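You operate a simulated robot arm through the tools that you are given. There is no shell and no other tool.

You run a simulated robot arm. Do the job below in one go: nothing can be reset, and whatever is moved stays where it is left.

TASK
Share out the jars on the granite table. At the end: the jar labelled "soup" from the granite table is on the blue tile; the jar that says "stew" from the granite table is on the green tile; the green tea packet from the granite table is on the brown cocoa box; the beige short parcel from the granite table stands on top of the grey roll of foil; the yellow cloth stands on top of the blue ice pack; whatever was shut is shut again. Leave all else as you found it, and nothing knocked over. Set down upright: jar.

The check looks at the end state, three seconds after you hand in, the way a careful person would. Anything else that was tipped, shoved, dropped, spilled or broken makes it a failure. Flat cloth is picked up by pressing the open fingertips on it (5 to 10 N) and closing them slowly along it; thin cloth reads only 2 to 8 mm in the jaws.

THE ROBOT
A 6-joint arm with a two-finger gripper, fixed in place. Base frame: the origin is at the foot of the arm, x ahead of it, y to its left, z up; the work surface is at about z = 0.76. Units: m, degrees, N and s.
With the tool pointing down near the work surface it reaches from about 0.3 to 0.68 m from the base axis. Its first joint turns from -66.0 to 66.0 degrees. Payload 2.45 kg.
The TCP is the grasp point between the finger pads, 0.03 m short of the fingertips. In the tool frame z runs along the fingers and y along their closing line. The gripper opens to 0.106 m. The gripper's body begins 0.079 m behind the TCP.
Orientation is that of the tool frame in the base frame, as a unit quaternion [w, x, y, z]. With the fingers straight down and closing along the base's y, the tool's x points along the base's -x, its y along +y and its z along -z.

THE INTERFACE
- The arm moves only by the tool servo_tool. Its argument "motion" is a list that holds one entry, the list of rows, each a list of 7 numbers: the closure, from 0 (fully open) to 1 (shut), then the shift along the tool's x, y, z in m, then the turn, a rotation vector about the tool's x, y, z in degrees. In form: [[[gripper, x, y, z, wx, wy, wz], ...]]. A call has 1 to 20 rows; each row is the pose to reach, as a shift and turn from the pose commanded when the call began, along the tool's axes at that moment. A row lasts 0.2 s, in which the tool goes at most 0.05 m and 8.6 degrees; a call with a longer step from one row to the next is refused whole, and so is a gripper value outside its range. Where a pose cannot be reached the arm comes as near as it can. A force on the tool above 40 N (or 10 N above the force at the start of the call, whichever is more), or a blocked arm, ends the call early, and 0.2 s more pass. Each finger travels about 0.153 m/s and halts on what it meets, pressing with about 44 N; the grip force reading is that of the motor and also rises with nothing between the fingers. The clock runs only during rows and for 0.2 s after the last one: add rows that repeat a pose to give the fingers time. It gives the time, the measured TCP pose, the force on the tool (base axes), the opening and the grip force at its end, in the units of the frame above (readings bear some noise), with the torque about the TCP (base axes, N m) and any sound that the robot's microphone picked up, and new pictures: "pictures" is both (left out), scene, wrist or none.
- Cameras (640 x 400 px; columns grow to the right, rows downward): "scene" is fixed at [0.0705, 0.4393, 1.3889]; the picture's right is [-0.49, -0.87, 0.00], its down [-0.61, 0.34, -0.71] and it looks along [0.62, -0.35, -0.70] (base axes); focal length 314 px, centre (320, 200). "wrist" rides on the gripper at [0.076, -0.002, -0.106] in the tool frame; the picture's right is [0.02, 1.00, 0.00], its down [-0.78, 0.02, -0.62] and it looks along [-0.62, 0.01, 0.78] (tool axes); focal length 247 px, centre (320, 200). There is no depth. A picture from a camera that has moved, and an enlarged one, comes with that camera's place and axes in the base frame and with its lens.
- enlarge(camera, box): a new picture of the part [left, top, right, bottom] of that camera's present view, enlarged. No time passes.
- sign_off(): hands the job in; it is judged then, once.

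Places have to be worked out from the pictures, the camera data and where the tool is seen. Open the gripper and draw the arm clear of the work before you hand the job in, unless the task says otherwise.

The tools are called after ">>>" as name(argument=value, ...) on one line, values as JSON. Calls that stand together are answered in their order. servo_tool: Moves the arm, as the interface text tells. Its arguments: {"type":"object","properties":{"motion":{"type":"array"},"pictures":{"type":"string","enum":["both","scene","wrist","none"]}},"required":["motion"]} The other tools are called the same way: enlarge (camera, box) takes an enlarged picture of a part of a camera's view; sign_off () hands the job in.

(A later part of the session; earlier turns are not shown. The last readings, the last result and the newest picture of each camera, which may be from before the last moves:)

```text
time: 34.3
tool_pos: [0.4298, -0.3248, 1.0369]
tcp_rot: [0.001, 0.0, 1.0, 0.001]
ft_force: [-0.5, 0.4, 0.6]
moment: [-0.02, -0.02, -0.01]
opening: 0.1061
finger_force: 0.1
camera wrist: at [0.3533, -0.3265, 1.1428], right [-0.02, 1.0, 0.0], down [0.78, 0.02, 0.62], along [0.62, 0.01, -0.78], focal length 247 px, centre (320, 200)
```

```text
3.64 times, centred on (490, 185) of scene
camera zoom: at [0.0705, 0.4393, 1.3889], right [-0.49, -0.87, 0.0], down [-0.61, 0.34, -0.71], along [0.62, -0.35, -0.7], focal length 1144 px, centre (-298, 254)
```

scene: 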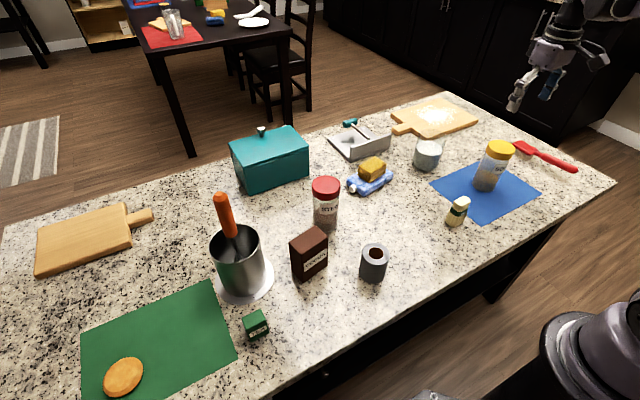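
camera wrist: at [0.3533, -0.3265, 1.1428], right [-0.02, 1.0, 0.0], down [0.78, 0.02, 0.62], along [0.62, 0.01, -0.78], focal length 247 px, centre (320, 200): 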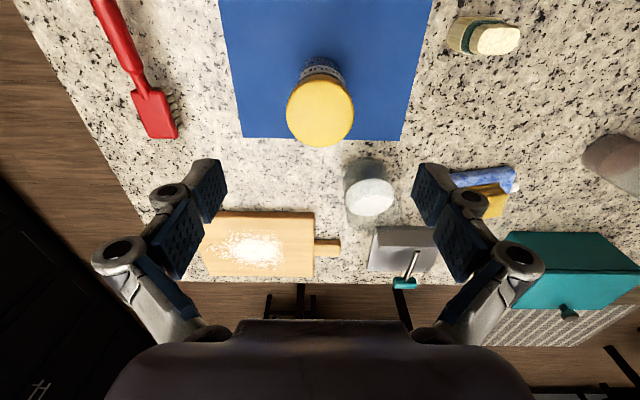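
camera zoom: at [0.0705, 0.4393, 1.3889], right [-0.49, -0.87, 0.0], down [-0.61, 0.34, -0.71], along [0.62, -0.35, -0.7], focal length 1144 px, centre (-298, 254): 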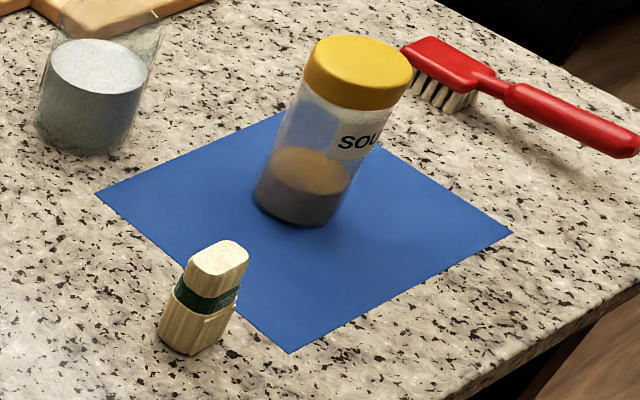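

The soup jar is standing upright on the blue tile. Next I move over the beige parcel to look down on it.

>>> servo_tool(motion=[[[0, 0.012, 0.045, 0, 0, 0, 0], [0, 0.024, 0.09, 0, 0, 0, 0], [0, 0.036, 0.135, 0, 0, 0, 0], [0, 0.05, 0.18, 0.01, 0, 0, 0], [0, 0.05, 0.182, 0.04, 0, 0, 0], [0, 0.05, 0.182, 0.07, 0, 0, 0], [0, 0.05, 0.182, 0.07, 0, 0, 0]]])

>>> enlarge(camera="wrist", box=[240, 20, 400, 150])

```text
time: 35.9
tool_pos: [0.3804, -0.1417, 0.9665]
tcp_rot: [0.001, 0.0, 1.0, 0.0]
ft_force: [0.7, -0.3, 0.4]
moment: [-0.02, -0.01, 0.02]
opening: 0.1057
finger_force: 0.0
camera wrist: at [0.3039, -0.1445, 1.0721], right [-0.02, 1.0, 0.0], down [0.78, 0.02, 0.62], along [0.62, 0.01, -0.78], focal length 247 px, centre (320, 200)
```

scene: 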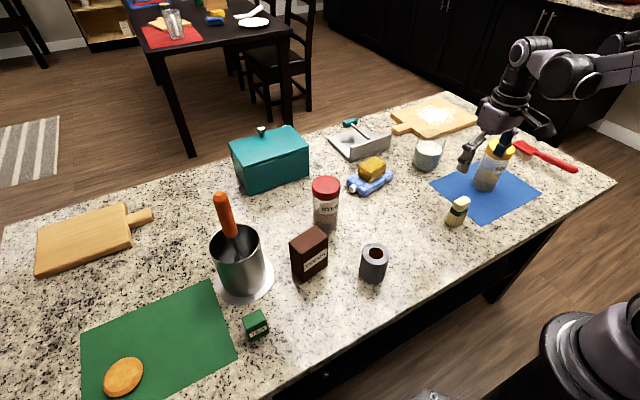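
wrist: 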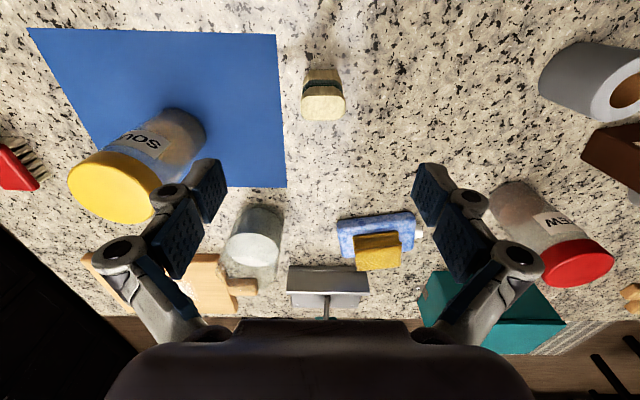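

```text
3.08 times, centred on (320, 85) of wrist
camera zoom: at [0.3039, -0.1445, 1.0721], right [-0.02, 1.0, 0.0], down [0.78, 0.02, 0.62], along [0.62, 0.01, -0.78], focal length 760 px, centre (320, 554)
```

zoom: 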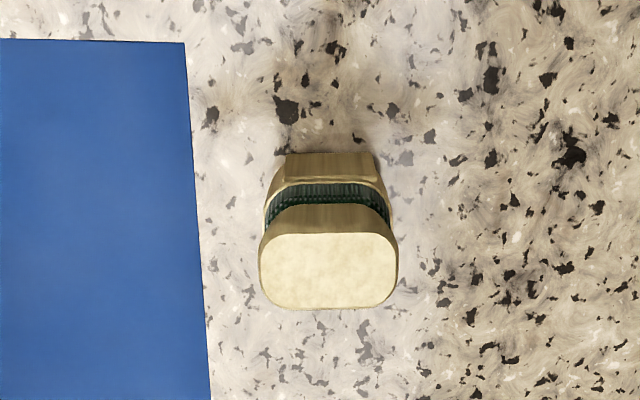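

The parcel is centred under the tool, at about (0.380, -0.141), with its top near 0.84 and a width of about 42 mm along y. I descend and grip it around mid-height.

>>> servo_tool(motion=[[[0, 0, 0, 0.04, 0, 0, 0], [0, 0, 0, 0.08, 0, 0, 0], [0, 0, 0, 0.12, 0, 0, 0], [0, 0, 0, 0.15, 0, 0, 0], [0, 0, 0, 0.162, 0, 0, 0], [0, 0, 0, 0.162, 0, 0, 0]]])

>>> enlarge(camera="wrist", box=[220, 60, 420, 260])

```text
time: 37.3
tool_pos: [0.3812, -0.1423, 0.8044]
tcp_rot: [0.001, 0.0, 1.0, 0.0]
ft_force: [-0.4, 0.9, 0.5]
moment: [0.01, -0.01, 0.0]
opening: 0.106
finger_force: 0.2
camera wrist: at [0.3039, -0.1442, 0.91], right [-0.02, 1.0, 0.0], down [0.78, 0.02, 0.62], along [0.62, 0.01, -0.78], focal length 247 px, centre (320, 200)
```

scene: 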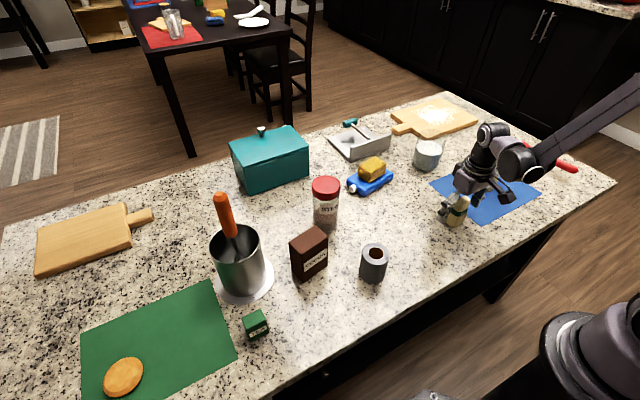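
wrist: 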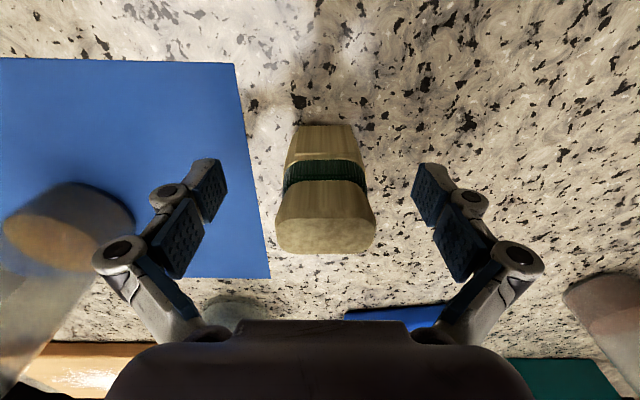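

```text
2.00 times, centred on (320, 160) of wrist
camera zoom: at [0.3039, -0.1442, 0.91], right [-0.02, 1.0, 0.0], down [0.78, 0.02, 0.62], along [0.62, 0.01, -0.78], focal length 494 px, centre (320, 280)
```

zoom: 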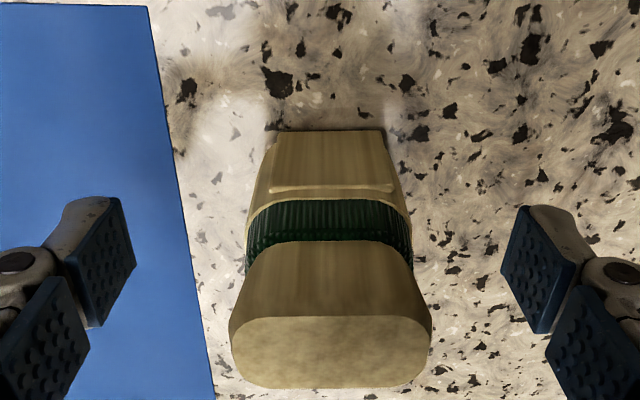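

The parcel sits between the fingers, with 2–3 mm of offset to +y. I correct that and close slowly.

>>> servo_tool(motion=[[[0, 0, 0.002, 0, 0, 0, 0], [0.2, 0, 0.002, 0, 0, 0, 0], [0.4, 0, 0.002, 0, 0, 0, 0], [0.5, 0, 0.002, 0, 0, 0, 0], [0.58, 0, 0.002, 0, 0, 0, 0], [0.65, 0, 0.002, 0, 0, 0, 0], [0.65, 0, 0.002, 0, 0, 0, 0]]])

```text
time: 38.9
tool_pos: [0.381, -0.141, 0.8046]
tcp_rot: [0.001, 0.0, 1.0, 0.0]
ft_force: [-0.2, -0.4, 4.8]
moment: [-0.09, -0.01, 0.01]
opening: 0.042
finger_force: 44.1
camera wrist: at [0.3038, -0.1421, 0.9102], right [-0.02, 1.0, 0.0], down [0.78, 0.02, 0.62], along [0.62, 0.01, -0.78], focal length 247 px, centre (320, 200)
```

scene: 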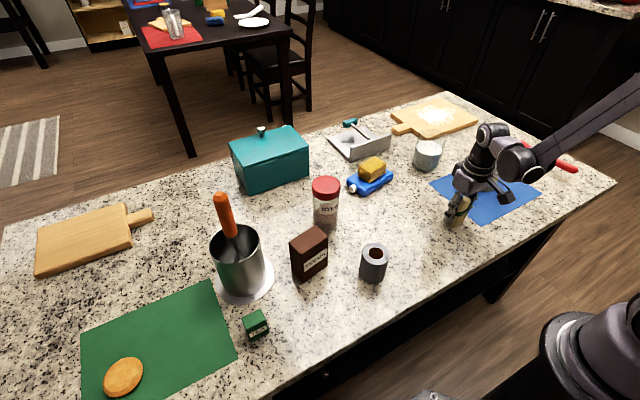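
wrist: 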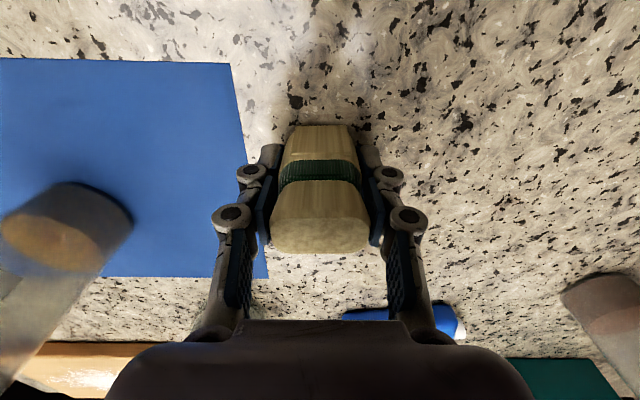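

The parcel is held at 42 mm. The ice pack looks a different colour in the latest picture, so I check that while lifting the parcel a little.

>>> enlarge(camera="scene", box=[330, 145, 410, 205])

>>> servo_tool(motion=[[[0.68, 0, 0, -0.005, 0, 0, 0], [0.68, 0, 0, -0.015, 0, 0, 0], [0.68, 0, 0, -0.04, 0, 0, 0], [0.68, 0, 0, -0.08, 0, 0, 0], [0.68, 0, 0, -0.12, 0, 0, 0], [0.68, 0, 0, -0.15, 0, 0, 0], [0.68, 0, 0, -0.15, 0, 0, 0]]])

```text
6.67 times, centred on (370, 175) of scene
camera zoom: at [0.0705, 0.4393, 1.3889], right [-0.49, -0.87, 0.0], down [-0.61, 0.34, -0.71], along [0.62, -0.35, -0.7], focal length 2096 px, centre (-13, 367)
```

zoom: 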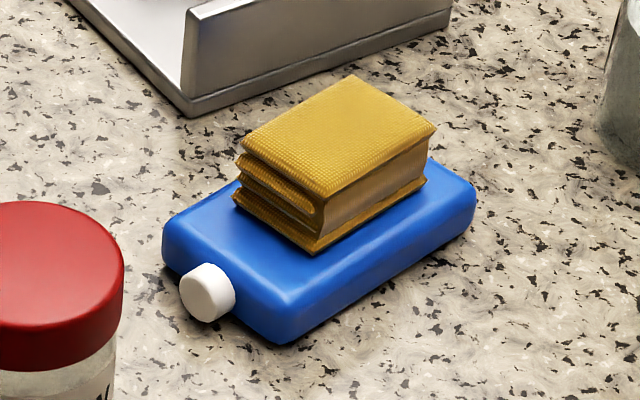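

```text
time: 40.5
tool_pos: [0.3814, -0.1407, 0.9561]
tcp_rot: [0.001, 0.0, 1.0, 0.0]
ft_force: [0.6, 0.2, -1.4]
moment: [-0.01, -0.03, -0.01]
opening: 0.0422
finger_force: 44.3
camera wrist: at [0.3034, -0.1425, 1.0616], right [-0.02, 1.0, 0.0], down [0.78, 0.02, 0.62], along [0.62, 0.01, -0.78], focal length 247 px, centre (320, 200)
```

scene: 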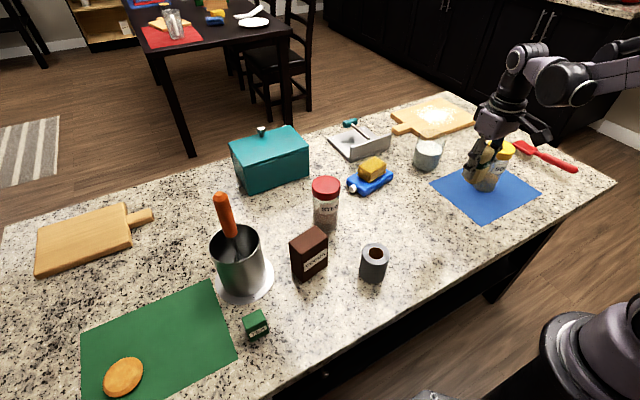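
wrist: 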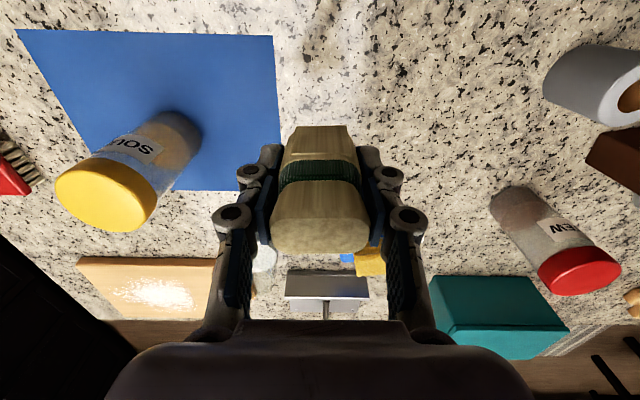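

The ice pack has only lost its frost; the cloth is still resting well on it, and the parcel lifted cleanly. I carry the parcel over to the grey foil roll, staying high.

>>> servo_tool(motion=[[[0.68, 0.002, 0.03, -0.02, 0, 0, 0], [0.68, 0.004, 0.07, -0.044, 0, 0, 0], [0.68, 0.007, 0.11, -0.044, 0, 0, 0], [0.68, 0.01, 0.15, -0.044, 0, 0, 0], [0.68, 0.013, 0.19, -0.044, 0, 0, 0], [0.68, 0.017, 0.23, -0.044, 0, 0, 0], [0.68, 0.021, 0.26, -0.044, 0, 0, 0], [0.68, 0.021, 0.276, -0.044, 0, 0, 0], [0.68, 0.021, 0.276, -0.044, 0, 0, 0]]])

>>> enlarge(camera="scene", box=[330, 190, 450, 300])

>>> enlarge(camera="wrist", box=[240, 0, 400, 140])

```text
time: 42.5
tool_pos: [0.3578, 0.1362, 0.9995]
tcp_rot: [0.001, -0.001, 1.0, 0.001]
ft_force: [1.3, 0.4, -0.7]
moment: [-0.01, -0.02, 0.04]
opening: 0.0424
finger_force: 44.3
camera wrist: at [0.282, 0.1344, 1.1046], right [-0.02, 1.0, 0.0], down [0.78, 0.02, 0.62], along [0.62, 0.01, -0.78], focal length 247 px, centre (320, 200)
```

scene: 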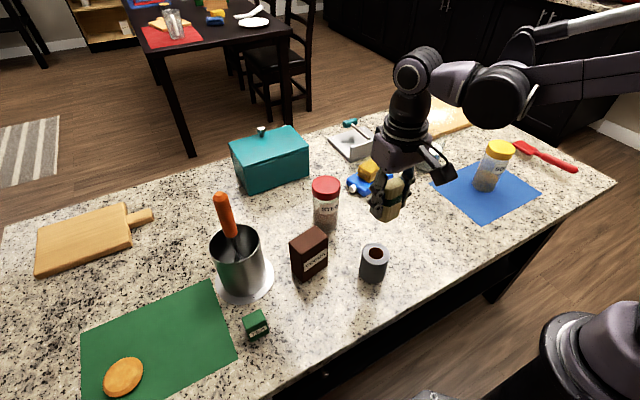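
wrist: 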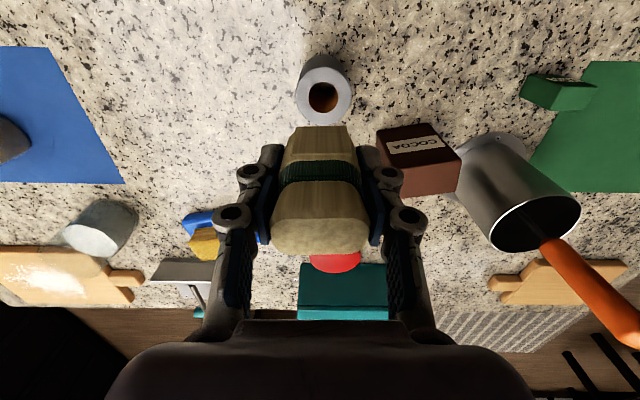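

```text
3.64 times, centred on (390, 245) of scene
camera zoom: at [0.0705, 0.4393, 1.3889], right [-0.49, -0.87, 0.0], down [-0.61, 0.34, -0.71], along [0.62, -0.35, -0.7], focal length 1144 px, centre (66, 36)
```

zoom: 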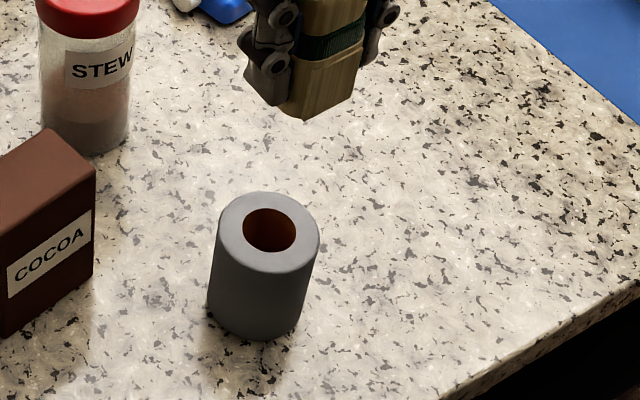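

```text
2.86 times, centred on (320, 70) of wrist
camera zoom: at [0.282, 0.1344, 1.1046], right [-0.02, 1.0, 0.0], down [0.78, 0.02, 0.62], along [0.62, 0.01, -0.78], focal length 706 px, centre (320, 571)
```

zoom: 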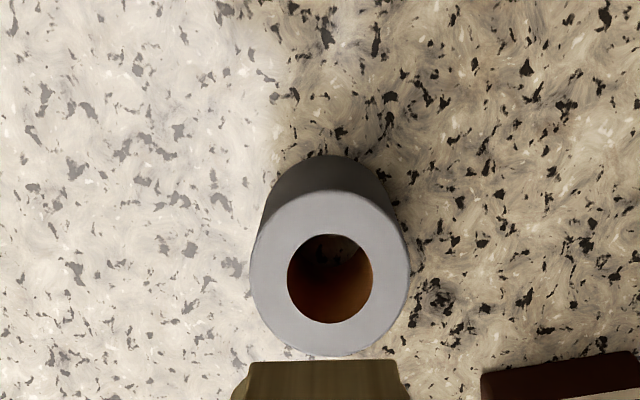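

Triangulating puts the foil roll's top at about (0.360, 0.139, 0.834), 60 mm across with a 31 mm hole. The parcel (42 mm wide) must be centred to span the hole, so I correct by 3 mm and lower to about 12 mm above it.

>>> servo_tool(motion=[[[0.68, -0.001, 0.0033, 0.02, 0, 0, 0], [0.68, -0.001, 0.0033, 0.05, 0, 0, 0], [0.68, -0.001, 0.0033, 0.08, 0, 0, 0], [0.68, -0.001, 0.0033, 0.1, 0, 0, 0], [0.68, -0.001, 0.0033, 0.108, 0, 0, 0], [0.68, -0.001, 0.0033, 0.108, 0, 0, 0]]])

>>> enlarge(camera="scene", box=[330, 210, 420, 290])

>>> enlarge(camera="wrist", box=[220, 60, 420, 200])

```text
time: 43.9
tool_pos: [0.3597, 0.1379, 0.8906]
tcp_rot: [0.0, 0.0, 1.0, 0.0]
ft_force: [-0.4, 0.9, -1.6]
moment: [0.01, 0.0, -0.01]
opening: 0.0424
finger_force: 44.0
camera wrist: at [0.2835, 0.1371, 0.9953], right [-0.02, 1.0, 0.0], down [0.78, 0.02, 0.62], along [0.62, 0.01, -0.78], focal length 247 px, centre (320, 200)
```

scene: 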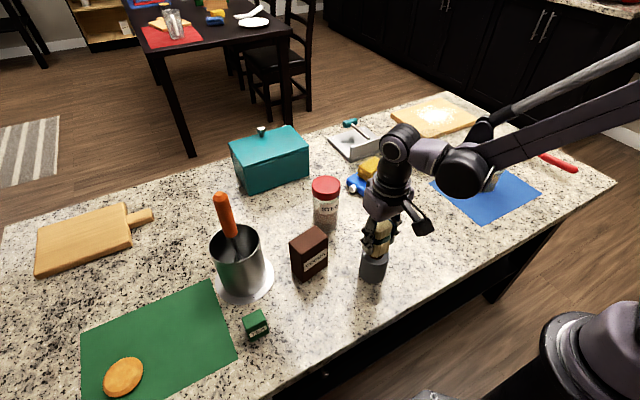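
wrist: 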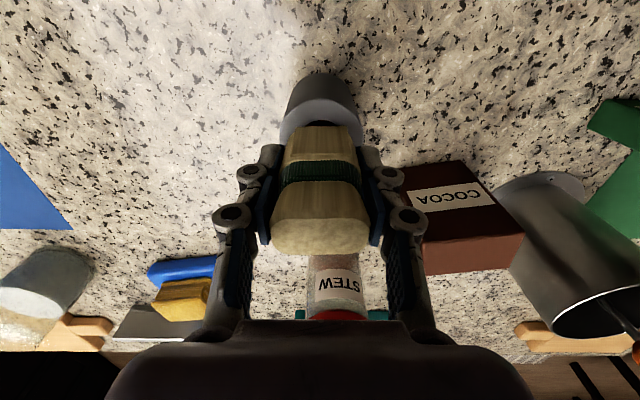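

```text
5.00 times, centred on (375, 250) of scene
camera zoom: at [0.0705, 0.4393, 1.3889], right [-0.49, -0.87, 0.0], down [-0.61, 0.34, -0.71], along [0.62, -0.35, -0.7], focal length 1572 px, centre (45, -50)
```

zoom: 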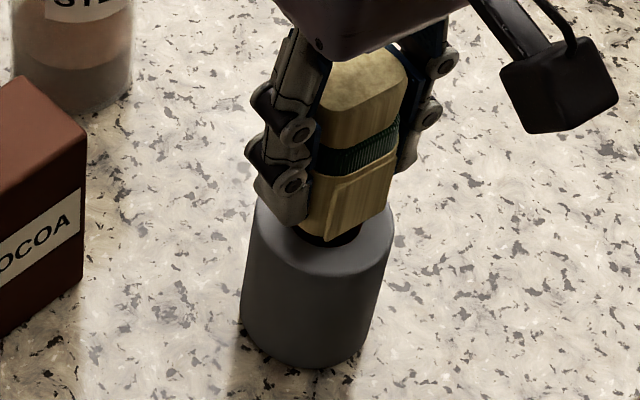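

```text
2.86 times, centred on (320, 130) of wrist
camera zoom: at [0.2835, 0.1371, 0.9953], right [-0.02, 1.0, 0.0], down [0.78, 0.02, 0.62], along [0.62, 0.01, -0.78], focal length 706 px, centre (320, 400)
```

zoom: 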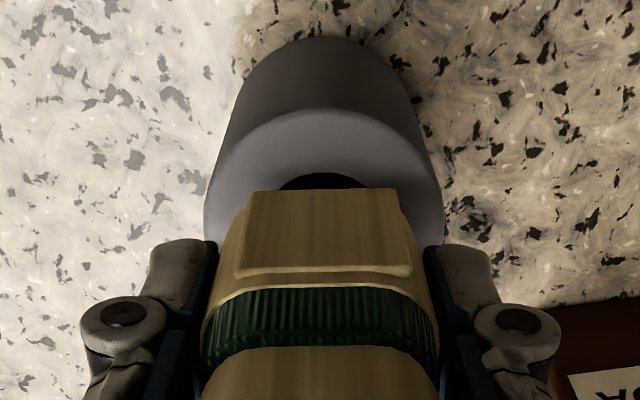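

The parcel is well aligned: its base is centred on the roll in y, and its near edge lines up with the hole's near rim. I lower a further 8 mm, then in 1–2 mm steps.

>>> servo_tool(motion=[[[0.68, 0, 0, 0.003, 0, 0, 0], [0.68, 0, 0, 0.006, 0, 0, 0], [0.68, 0, 0, 0.008, 0, 0, 0], [0.68, 0, 0, 0.008, 0, 0, 0]]], pictures="none")

```text
time: 44.9
tool_pos: [0.3612, 0.1396, 0.8818]
tcp_rot: [0.001, 0.0, 1.0, 0.0]
ft_force: [-0.2, -0.1, -0.5]
moment: [0.0, 0.0, 0.0]
opening: 0.0423
finger_force: 43.8
```

No clear contact yet, so I continue with 1 mm steps.

>>> servo_tool(motion=[[[0.68, 0, 0, 0.001, 0, 0, 0], [0.68, 0, 0, 0.001, 0, 0, 0]]], pictures="none")

```text
time: 45.5
tool_pos: [0.3596, 0.1395, 0.8813]
tcp_rot: [0.001, 0.0, 1.0, 0.0]
ft_force: [-0.3, -0.9, -1.7]
moment: [0.03, -0.01, -0.03]
opening: 0.0423
finger_force: 43.9
```

>>> servo_tool(motion=[[[0.68, 0, 0, 0.001, 0, 0, 0], [0.68, 0, 0, 0.001, 0, 0, 0]]], pictures="scene")

>>> enlarge(camera="scene", box=[345, 220, 405, 290])

```text
time: 46.1
tool_pos: [0.3606, 0.1389, 0.8802]
tcp_rot: [0.001, -0.001, 1.0, 0.0]
ft_force: [0.2, 0.8, -0.1]
moment: [0.07, 0.02, -0.01]
opening: 0.0423
finger_force: 44.0
```

scene: 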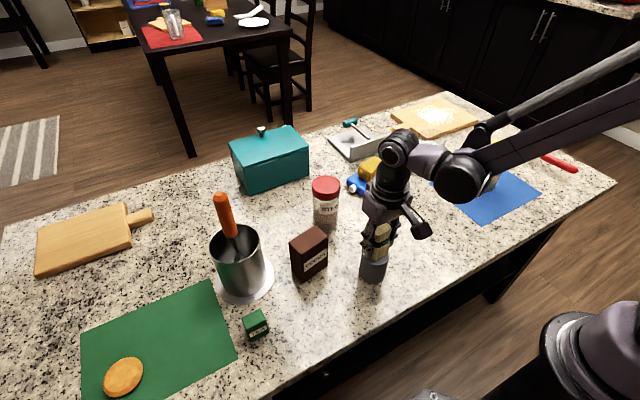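

```text
5.71 times, centred on (375, 255) of scene
camera zoom: at [0.0705, 0.4393, 1.3889], right [-0.49, -0.87, 0.0], down [-0.61, 0.34, -0.71], along [0.62, -0.35, -0.7], focal length 1797 px, centre (6, -114)
```

zoom: 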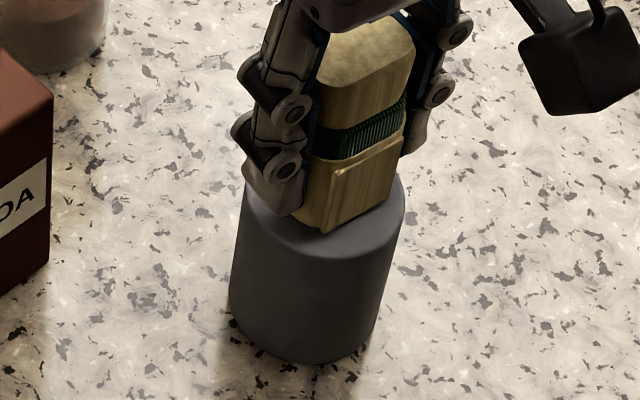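

The load is shifting (force near zero, moment rising), so contact is just beginning. One more millimetre.

>>> servo_tool(motion=[[[0.68, 0, 0, 0.001, 0, 0, 0], [0.68, 0, 0, 0.001, 0, 0, 0]]], pictures="none")

```text
time: 46.7
tool_pos: [0.3603, 0.1392, 0.8802]
tcp_rot: [0.001, 0.0, 1.0, 0.0]
ft_force: [-0.2, -1.1, 10.6]
moment: [-0.09, 0.01, 0.0]
opening: 0.0425
finger_force: 44.1
```

The parcel is seated on the roll (10.6 N). I release slowly and rise.

>>> servo_tool(motion=[[[0.61, 0, 0, 0, 0, 0, 0], [0.58, 0, 0, 0, 0, 0, 0], [0.54, 0, 0, 0, 0, 0, 0], [0.48, 0, 0, 0, 0, 0, 0], [0.35, 0, 0, 0, 0, 0, 0], [0.2, 0, 0, 0, 0, 0, 0], [0, 0, 0, 0, 0, 0, 0], [0, 0, 0, -0.015, 0, 0, 0], [0, 0, 0, -0.04, 0, 0, 0], [0, 0, 0, -0.08, 0, 0, 0], [0, 0, 0, -0.12, 0, 0, 0], [0, 0, 0, -0.15, 0, 0, 0], [0, 0, 0, -0.15, 0, 0, 0]]])

>>> enlarge(camera="scene", box=[345, 220, 405, 290])

```text
time: 49.5
tool_pos: [0.3593, 0.1403, 1.0287]
tcp_rot: [0.001, 0.001, 1.0, 0.0]
ft_force: [0.3, -0.2, -0.6]
moment: [-0.01, -0.01, -0.01]
opening: 0.1062
finger_force: 0.0
camera wrist: at [0.2831, 0.1378, 1.135], right [-0.02, 1.0, 0.0], down [0.78, 0.02, 0.62], along [0.62, 0.01, -0.78], focal length 247 px, centre (320, 200)
```

scene: 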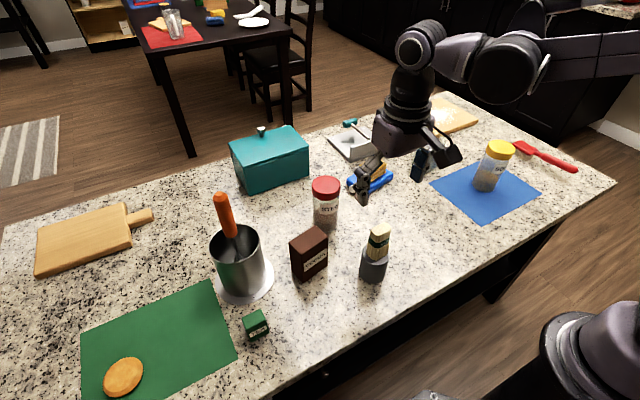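
wrist: 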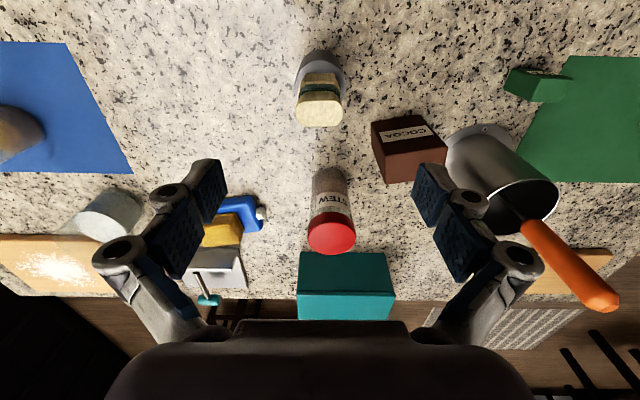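

```text
5.71 times, centred on (375, 255) of scene
camera zoom: at [0.0705, 0.4393, 1.3889], right [-0.49, -0.87, 0.0], down [-0.61, 0.34, -0.71], along [0.62, -0.35, -0.7], focal length 1797 px, centre (6, -114)
```

zoom: 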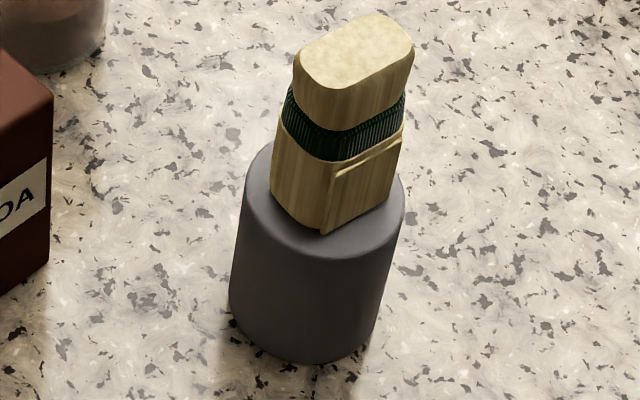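

The parcel stands steadily on the foil roll. Next is the stew jar: I move above it at a safe height to measure its position.

>>> servo_tool(motion=[[[0, -0.01, 0, -0.02, 0, 0, 0], [0, -0.05, 0.005, -0.03, 0, 0, 0], [0, -0.09, 0.01, -0.03, 0, 0, 0], [0, -0.13, 0.016, -0.03, 0, 0, 0], [0, -0.165, 0.021, -0.03, 0, 0, 0], [0, -0.165, 0.021, -0.03, 0, 0, 0]]])

>>> enlarge(camera="wrist", box=[240, 20, 400, 180])

```text
time: 50.9
tool_pos: [0.5252, 0.1605, 1.06]
tcp_rot: [0.001, 0.0, 1.0, 0.0]
ft_force: [-0.7, -0.5, -0.5]
moment: [0.0, 0.02, 0.0]
opening: 0.106
finger_force: 0.0
camera wrist: at [0.4481, 0.1586, 1.1655], right [-0.02, 1.0, 0.0], down [0.78, 0.02, 0.62], along [0.62, 0.01, -0.78], focal length 247 px, centre (320, 200)
```

scene: 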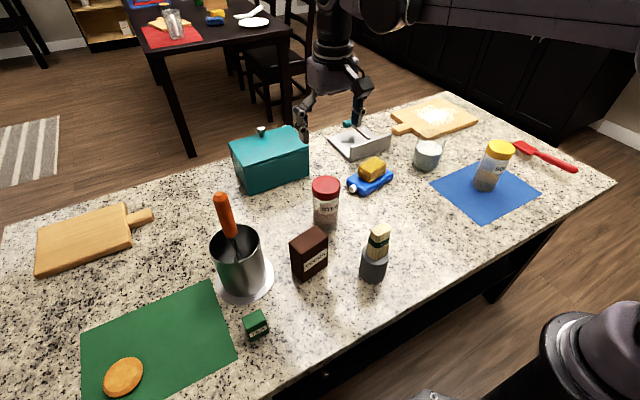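
wrist: 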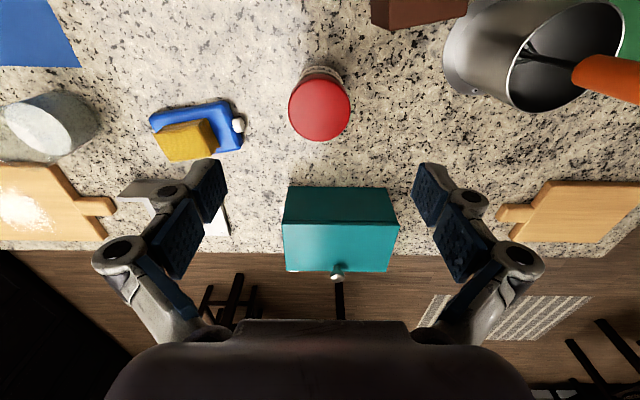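

```text
2.50 times, centred on (320, 100) of wrist
camera zoom: at [0.4481, 0.1586, 1.1655], right [-0.02, 1.0, 0.0], down [0.78, 0.02, 0.62], along [0.62, 0.01, -0.78], focal length 617 px, centre (320, 450)
```

zoom: 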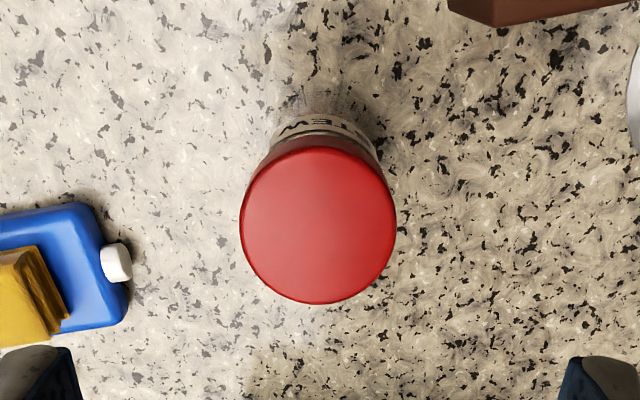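

The stew jar's axis is at about (0.535, 0.159). I shift onto it and come down partway to check.

>>> servo_tool(motion=[[[0, -0.009, -0.001, 0.03, 0, 0, 0], [0, -0.009, -0.001, 0.07, 0, 0, 0], [0, -0.009, -0.001, 0.11, 0, 0, 0], [0, -0.009, -0.001, 0.13, 0, 0, 0], [0, -0.009, -0.001, 0.13, 0, 0, 0]]])

```text
time: 52.1
tool_pos: [0.5337, 0.1585, 0.9295]
tcp_rot: [0.001, -0.001, 1.0, 0.0]
ft_force: [0.8, 0.2, 0.5]
moment: [-0.01, 0.01, -0.02]
opening: 0.1059
finger_force: 0.1
camera wrist: at [0.4576, 0.1564, 1.0352], right [-0.02, 1.0, 0.0], down [0.78, 0.02, 0.62], along [0.62, 0.01, -0.78], focal length 247 px, centre (320, 200)
```

scene: 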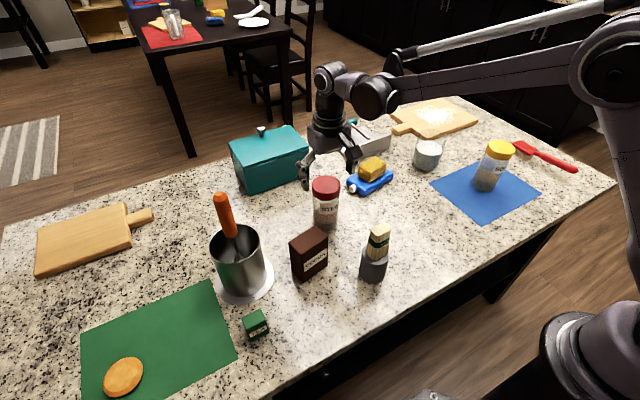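
wrist: 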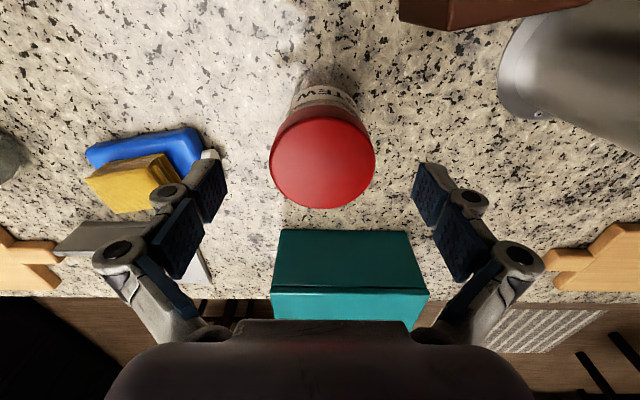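

The lid is centred within 2 mm. I descend to the same grip height as for the soup jar and close.

>>> servo_tool(motion=[[[0, 0, 0.0012, 0.03, 0, 0, 0], [0, 0, 0.0012, 0.06, 0, 0, 0], [0, 0, 0.0012, 0.083, 0, 0, 0], [0, 0, 0.0012, 0.083, 0, 0, 0], [0.2, 0, 0.0012, 0.083, 0, 0, 0], [0.35, 0, 0.0012, 0.083, 0, 0, 0], [0.45, 0, 0.0012, 0.083, 0, 0, 0], [0.55, 0, 0.0012, 0.083, 0, 0, 0], [0.55, 0, 0.0012, 0.083, 0, 0, 0]]])

```text
time: 54.1
tool_pos: [0.5331, 0.1599, 0.8468]
tcp_rot: [0.001, 0.0, 1.0, 0.0]
ft_force: [1.2, 2.2, 7.9]
moment: [0.13, -0.01, 0.05]
opening: 0.0655
finger_force: 44.5
camera wrist: at [0.4572, 0.1578, 0.9535], right [-0.02, 1.0, 0.0], down [0.78, 0.02, 0.62], along [0.62, 0.01, -0.78], focal length 247 px, centre (320, 200)
```

scene: 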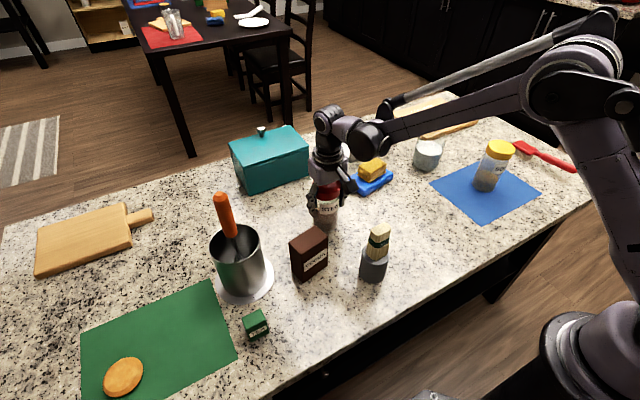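
wrist: 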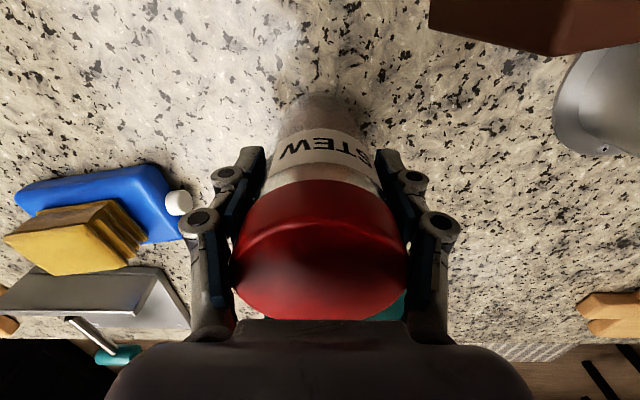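

The grip is solid at 65.5 mm. I lift the stew jar straight up, high enough that its base clears the whisk handle (tip near z 1.02).

>>> servo_tool(motion=[[[0.6, 0, 0, -0.004, 0, 0, 0], [0.6, 0, 0, -0.015, 0, 0, 0], [0.6, 0, 0, -0.04, 0, 0, 0], [0.6, 0, 0, -0.08, 0, 0, 0], [0.6, 0, 0, -0.12, 0, 0, 0], [0.6, 0, 0, -0.16, 0, 0, 0], [0.6, 0.02, 0.0, -0.2, 0, 0, 0], [0.6, 0.04, 0.0, -0.24, 0, 0, 0], [0.6, 0.06, 0.0, -0.28, 0, 0, 0], [0.6, 0.08, 0.0, -0.305, 0, 0, 0], [0.6, 0.08, 0.0, -0.305, 0, 0, 0]]])

```text
time: 56.5
tool_pos: [0.4516, 0.1613, 1.1524]
tcp_rot: [0.0, 0.0, 1.0, 0.0]
ft_force: [0.3, 0.9, -3.5]
moment: [0.0, 0.01, 0.0]
opening: 0.065
finger_force: 44.1
camera wrist: at [0.3768, 0.1591, 1.2578], right [-0.02, 1.0, 0.0], down [0.78, 0.02, 0.62], along [0.62, 0.01, -0.78], focal length 247 px, centre (320, 200)
```

scene: 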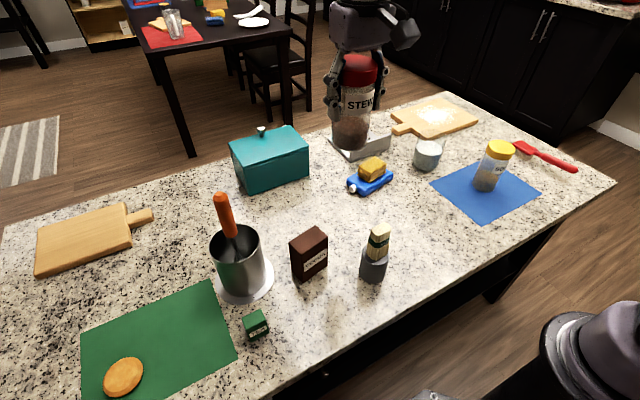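
wrist: 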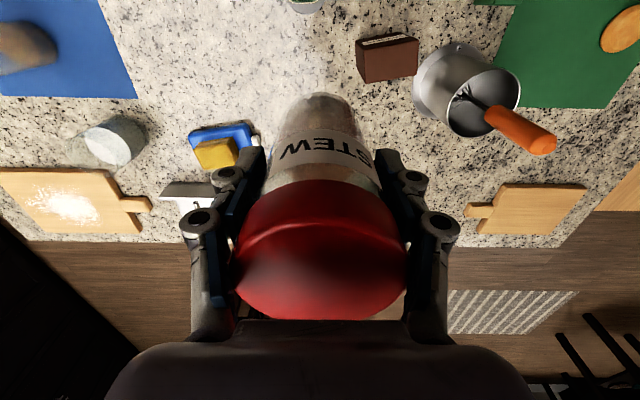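

The stew jar hangs straight with its base at about z 1.065, above the whisk. I carry it towards the near corner of the green tile, drawing back in x first to pass clear of the pot.

>>> servo_tool(motion=[[[0.6, 0.025, 0.025, 0, 0, 0, 0], [0.6, 0.05, 0.06, 0, 0, 0, 0], [0.6, 0.068, 0.1, 0, 0, 0, 0], [0.6, 0.068, 0.14, 0, 0, 0, 0], [0.6, 0.068, 0.18, 0, 0, 0, 0], [0.6, 0.068, 0.22, 0, 0, 0, 0], [0.6, 0.068, 0.26, 0, 0, 0, 0], [0.6, 0.068, 0.3, 0, 0, 0, 0], [0.6, 0.068, 0.335, 0, 0, 0, 0], [0.6, 0.068, 0.36, 0, 0, 0, 0], [0.6, 0.068, 0.365, 0, 0, 0, 0], [0.6, 0.068, 0.365, 0, 0, 0, 0]]])

```text
time: 59.1
tool_pos: [0.3666, 0.4861, 1.1325]
tcp_rot: [0.002, 0.0, 1.0, 0.0]
ft_force: [0.2, 1.1, -2.4]
moment: [0.03, -0.02, 0.0]
opening: 0.0649
finger_force: 44.0
out of reach, approached as far as the arm can: row 8, 9, 10, 11, 12
camera wrist: at [0.2897, 0.4841, 1.2381], right [-0.02, 1.0, 0.0], down [0.78, 0.02, 0.62], along [0.62, 0.01, -0.78], focal length 247 px, centre (320, 200)
```

scene: 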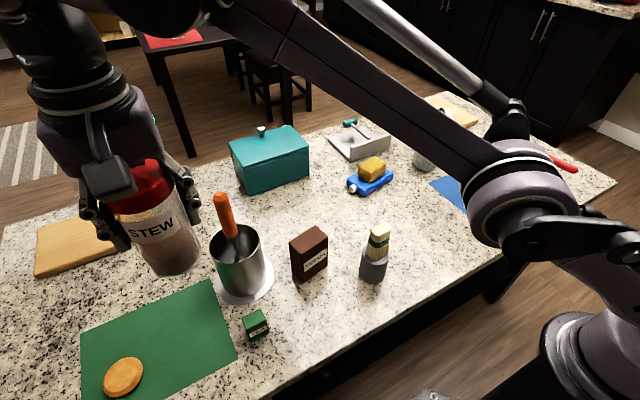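
wrist: 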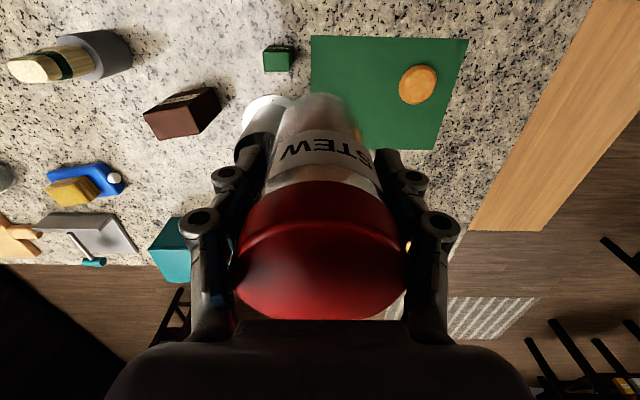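

At this height the target is just out of reach; lower down the arm reaches further. The jar is past the whisk, so I lower a little to see where the tool goes.

>>> servo_tool(motion=[[[0.6, 0, 0, 0.02, 0, 0, 0], [0.6, 0, 0, 0.04, 0, 0, 0], [0.6, 0, 0, 0.06, 0, 0, 0], [0.6, 0, 0, 0.06, 0, 0, 0]]])

```text
time: 60.1
tool_pos: [0.3673, 0.4855, 1.0713]
tcp_rot: [0.002, -0.001, 1.0, 0.001]
ft_force: [0.6, 0.4, -2.6]
moment: [0.02, 0.04, 0.04]
opening: 0.0649
finger_force: 43.9
camera wrist: at [0.2903, 0.4838, 1.1773], right [-0.02, 1.0, 0.0], down [0.78, 0.02, 0.62], along [0.62, 0.01, -0.78], focal length 247 px, centre (320, 200)
```

scene: 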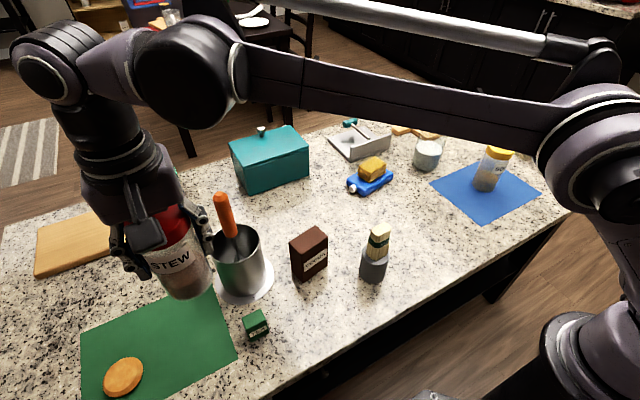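
wrist: 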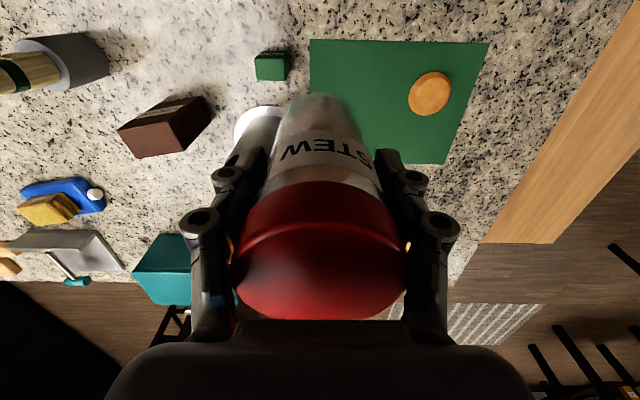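

Using several earlier pictures, I checked where the wrist and forearm sit: directly over and behind the tool towards the base. They will pass about 0.1 m beside the whisk. I lower and shift the jar to above (0.388, 0.528) on the green tile.

>>> servo_tool(motion=[[[0.6, 0, 0.005, 0.02, 0, 0, 0], [0.6, -0.005, 0.015, 0.045, 0, 0, 0], [0.6, -0.01, 0.025, 0.07, 0, 0, 0], [0.6, -0.016, 0.035, 0.09, 0, 0, 0], [0.6, -0.021, 0.0425, 0.1, 0, 0, 0], [0.6, -0.021, 0.0425, 0.1, 0, 0, 0]]])

```text
time: 61.5
tool_pos: [0.3879, 0.53, 0.9713]
tcp_rot: [0.001, 0.0, 1.0, 0.0]
ft_force: [0.1, 0.1, -2.8]
moment: [-0.01, 0.02, 0.01]
opening: 0.0648
finger_force: 43.8
camera wrist: at [0.3125, 0.5269, 1.0765], right [-0.02, 1.0, 0.0], down [0.78, 0.02, 0.62], along [0.62, 0.01, -0.78], focal length 247 px, centre (320, 200)
```

scene: 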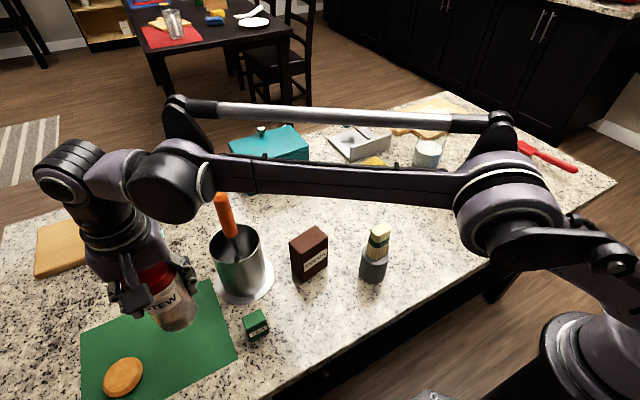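
wrist: 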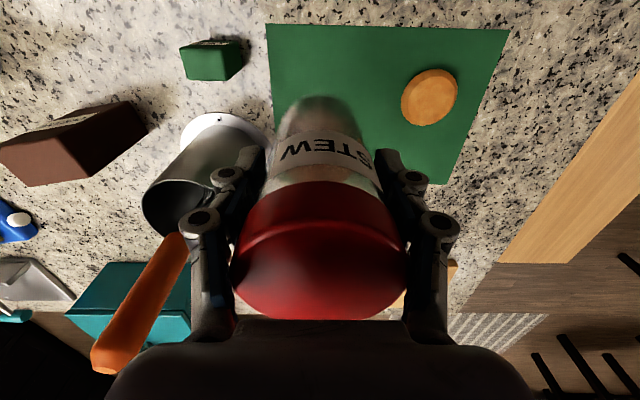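

The jar hangs over the tile's near corner area with the whisk, tea and orange disc all clear. I lower it to about 6 mm above contact.

>>> servo_tool(motion=[[[0.6, 0, 0, 0.03, 0, 0, 0], [0.6, 0, 0, 0.06, 0, 0, 0], [0.6, 0, 0, 0.085, 0, 0, 0], [0.6, 0, 0, 0.1, 0, 0, 0], [0.6, 0, 0, 0.108, 0, 0, 0], [0.6, 0, 0, 0.113, 0, 0, 0], [0.6, 0, 0, 0.113, 0, 0, 0]]])

>>> enlarge(camera="scene", box=[70, 200, 270, 380])

```text
time: 63.1
tool_pos: [0.3881, 0.5287, 0.8583]
tcp_rot: [0.001, 0.001, 1.0, 0.0]
ft_force: [0.3, 1.2, -2.1]
moment: [0.0, 0.0, 0.0]
opening: 0.0648
finger_force: 43.3
camera wrist: at [0.3123, 0.5272, 0.9637], right [-0.02, 1.0, 0.0], down [0.78, 0.02, 0.62], along [0.62, 0.01, -0.78], focal length 247 px, centre (320, 200)
```

scene: 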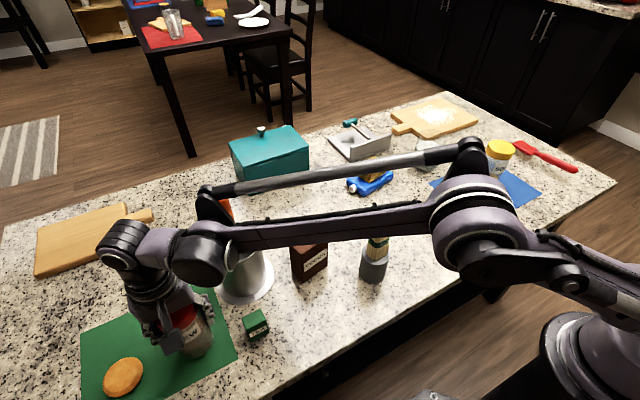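
wrist: 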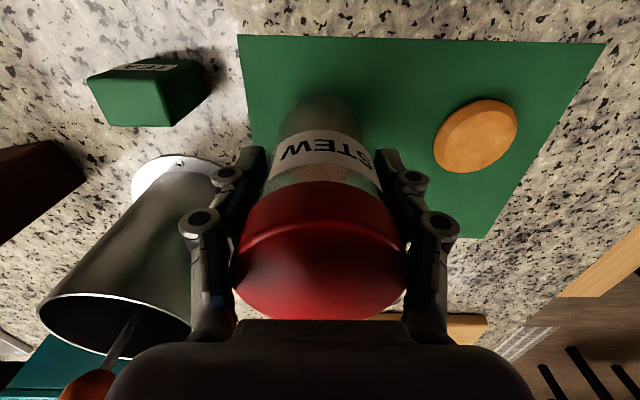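

```text
2.22 times, centred on (170, 290) of scene
camera zoom: at [0.0705, 0.4393, 1.3889], right [-0.49, -0.87, 0.0], down [-0.61, 0.34, -0.71], along [0.62, -0.35, -0.7], focal length 699 px, centre (653, 0)
```

zoom: 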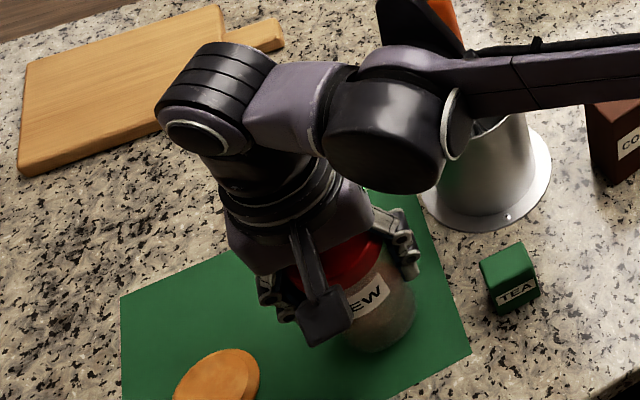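

No contact yet, and the arm is clear of the whisk. I go down in small steps.

>>> servo_tool(motion=[[[0.6, 0, 0, 0.002, 0, 0, 0], [0.6, 0, 0, 0.004, 0, 0, 0], [0.6, 0, 0, 0.006, 0, 0, 0], [0.6, 0, 0, 0.006, 0, 0, 0]]], pictures="none")

```text
time: 64.1
tool_pos: [0.3879, 0.5282, 0.8519]
tcp_rot: [0.001, 0.001, 1.0, 0.0]
ft_force: [-0.4, -0.1, -2.4]
moment: [0.0, 0.02, -0.02]
opening: 0.0646
finger_force: 44.2
```

Still hanging free; I continue 1.5 mm further.

>>> servo_tool(motion=[[[0.6, 0, 0, 0.0015, 0, 0, 0], [0.6, 0, 0, 0.0015, 0, 0, 0]]], pictures="none")

```text
time: 64.7
tool_pos: [0.3875, 0.5284, 0.8527]
tcp_rot: [0.001, 0.0, 1.0, 0.001]
ft_force: [-0.4, -0.2, -2.4]
moment: [-0.03, 0.02, -0.01]
opening: 0.0646
finger_force: 43.5
```

>>> servo_tool(motion=[[[0.6, 0, 0, 0.001, 0, 0, 0], [0.6, 0, 0, 0.001, 0, 0, 0]]], pictures="none")

```text
time: 65.3
tool_pos: [0.3888, 0.5291, 0.8507]
tcp_rot: [0.0, 0.0, 1.0, 0.0]
ft_force: [0.3, -0.8, -2.8]
moment: [-0.01, -0.02, -0.01]
opening: 0.0648
finger_force: 43.7
```

No contact at 0.851, so another millimetre.

>>> servo_tool(motion=[[[0.6, 0, 0, 0.001, 0, 0, 0], [0.6, 0, 0, 0.001, 0, 0, 0]]], pictures="none")

```text
time: 65.9
tool_pos: [0.3879, 0.5292, 0.8497]
tcp_rot: [0.001, 0.0, 1.0, 0.0]
ft_force: [0.1, 0.3, -2.6]
moment: [0.01, 0.0, -0.02]
opening: 0.0646
finger_force: 43.8
```

>>> servo_tool(motion=[[[0.6, 0, 0, 0.001, 0, 0, 0], [0.6, 0, 0, 0.001, 0, 0, 0]]], pictures="none")

```text
time: 66.5
tool_pos: [0.3885, 0.5298, 0.8484]
tcp_rot: [0.001, 0.001, 1.0, 0.001]
ft_force: [0.3, 0.5, 0.8]
moment: [0.01, -0.06, 0.03]
opening: 0.0647
finger_force: 44.4
```

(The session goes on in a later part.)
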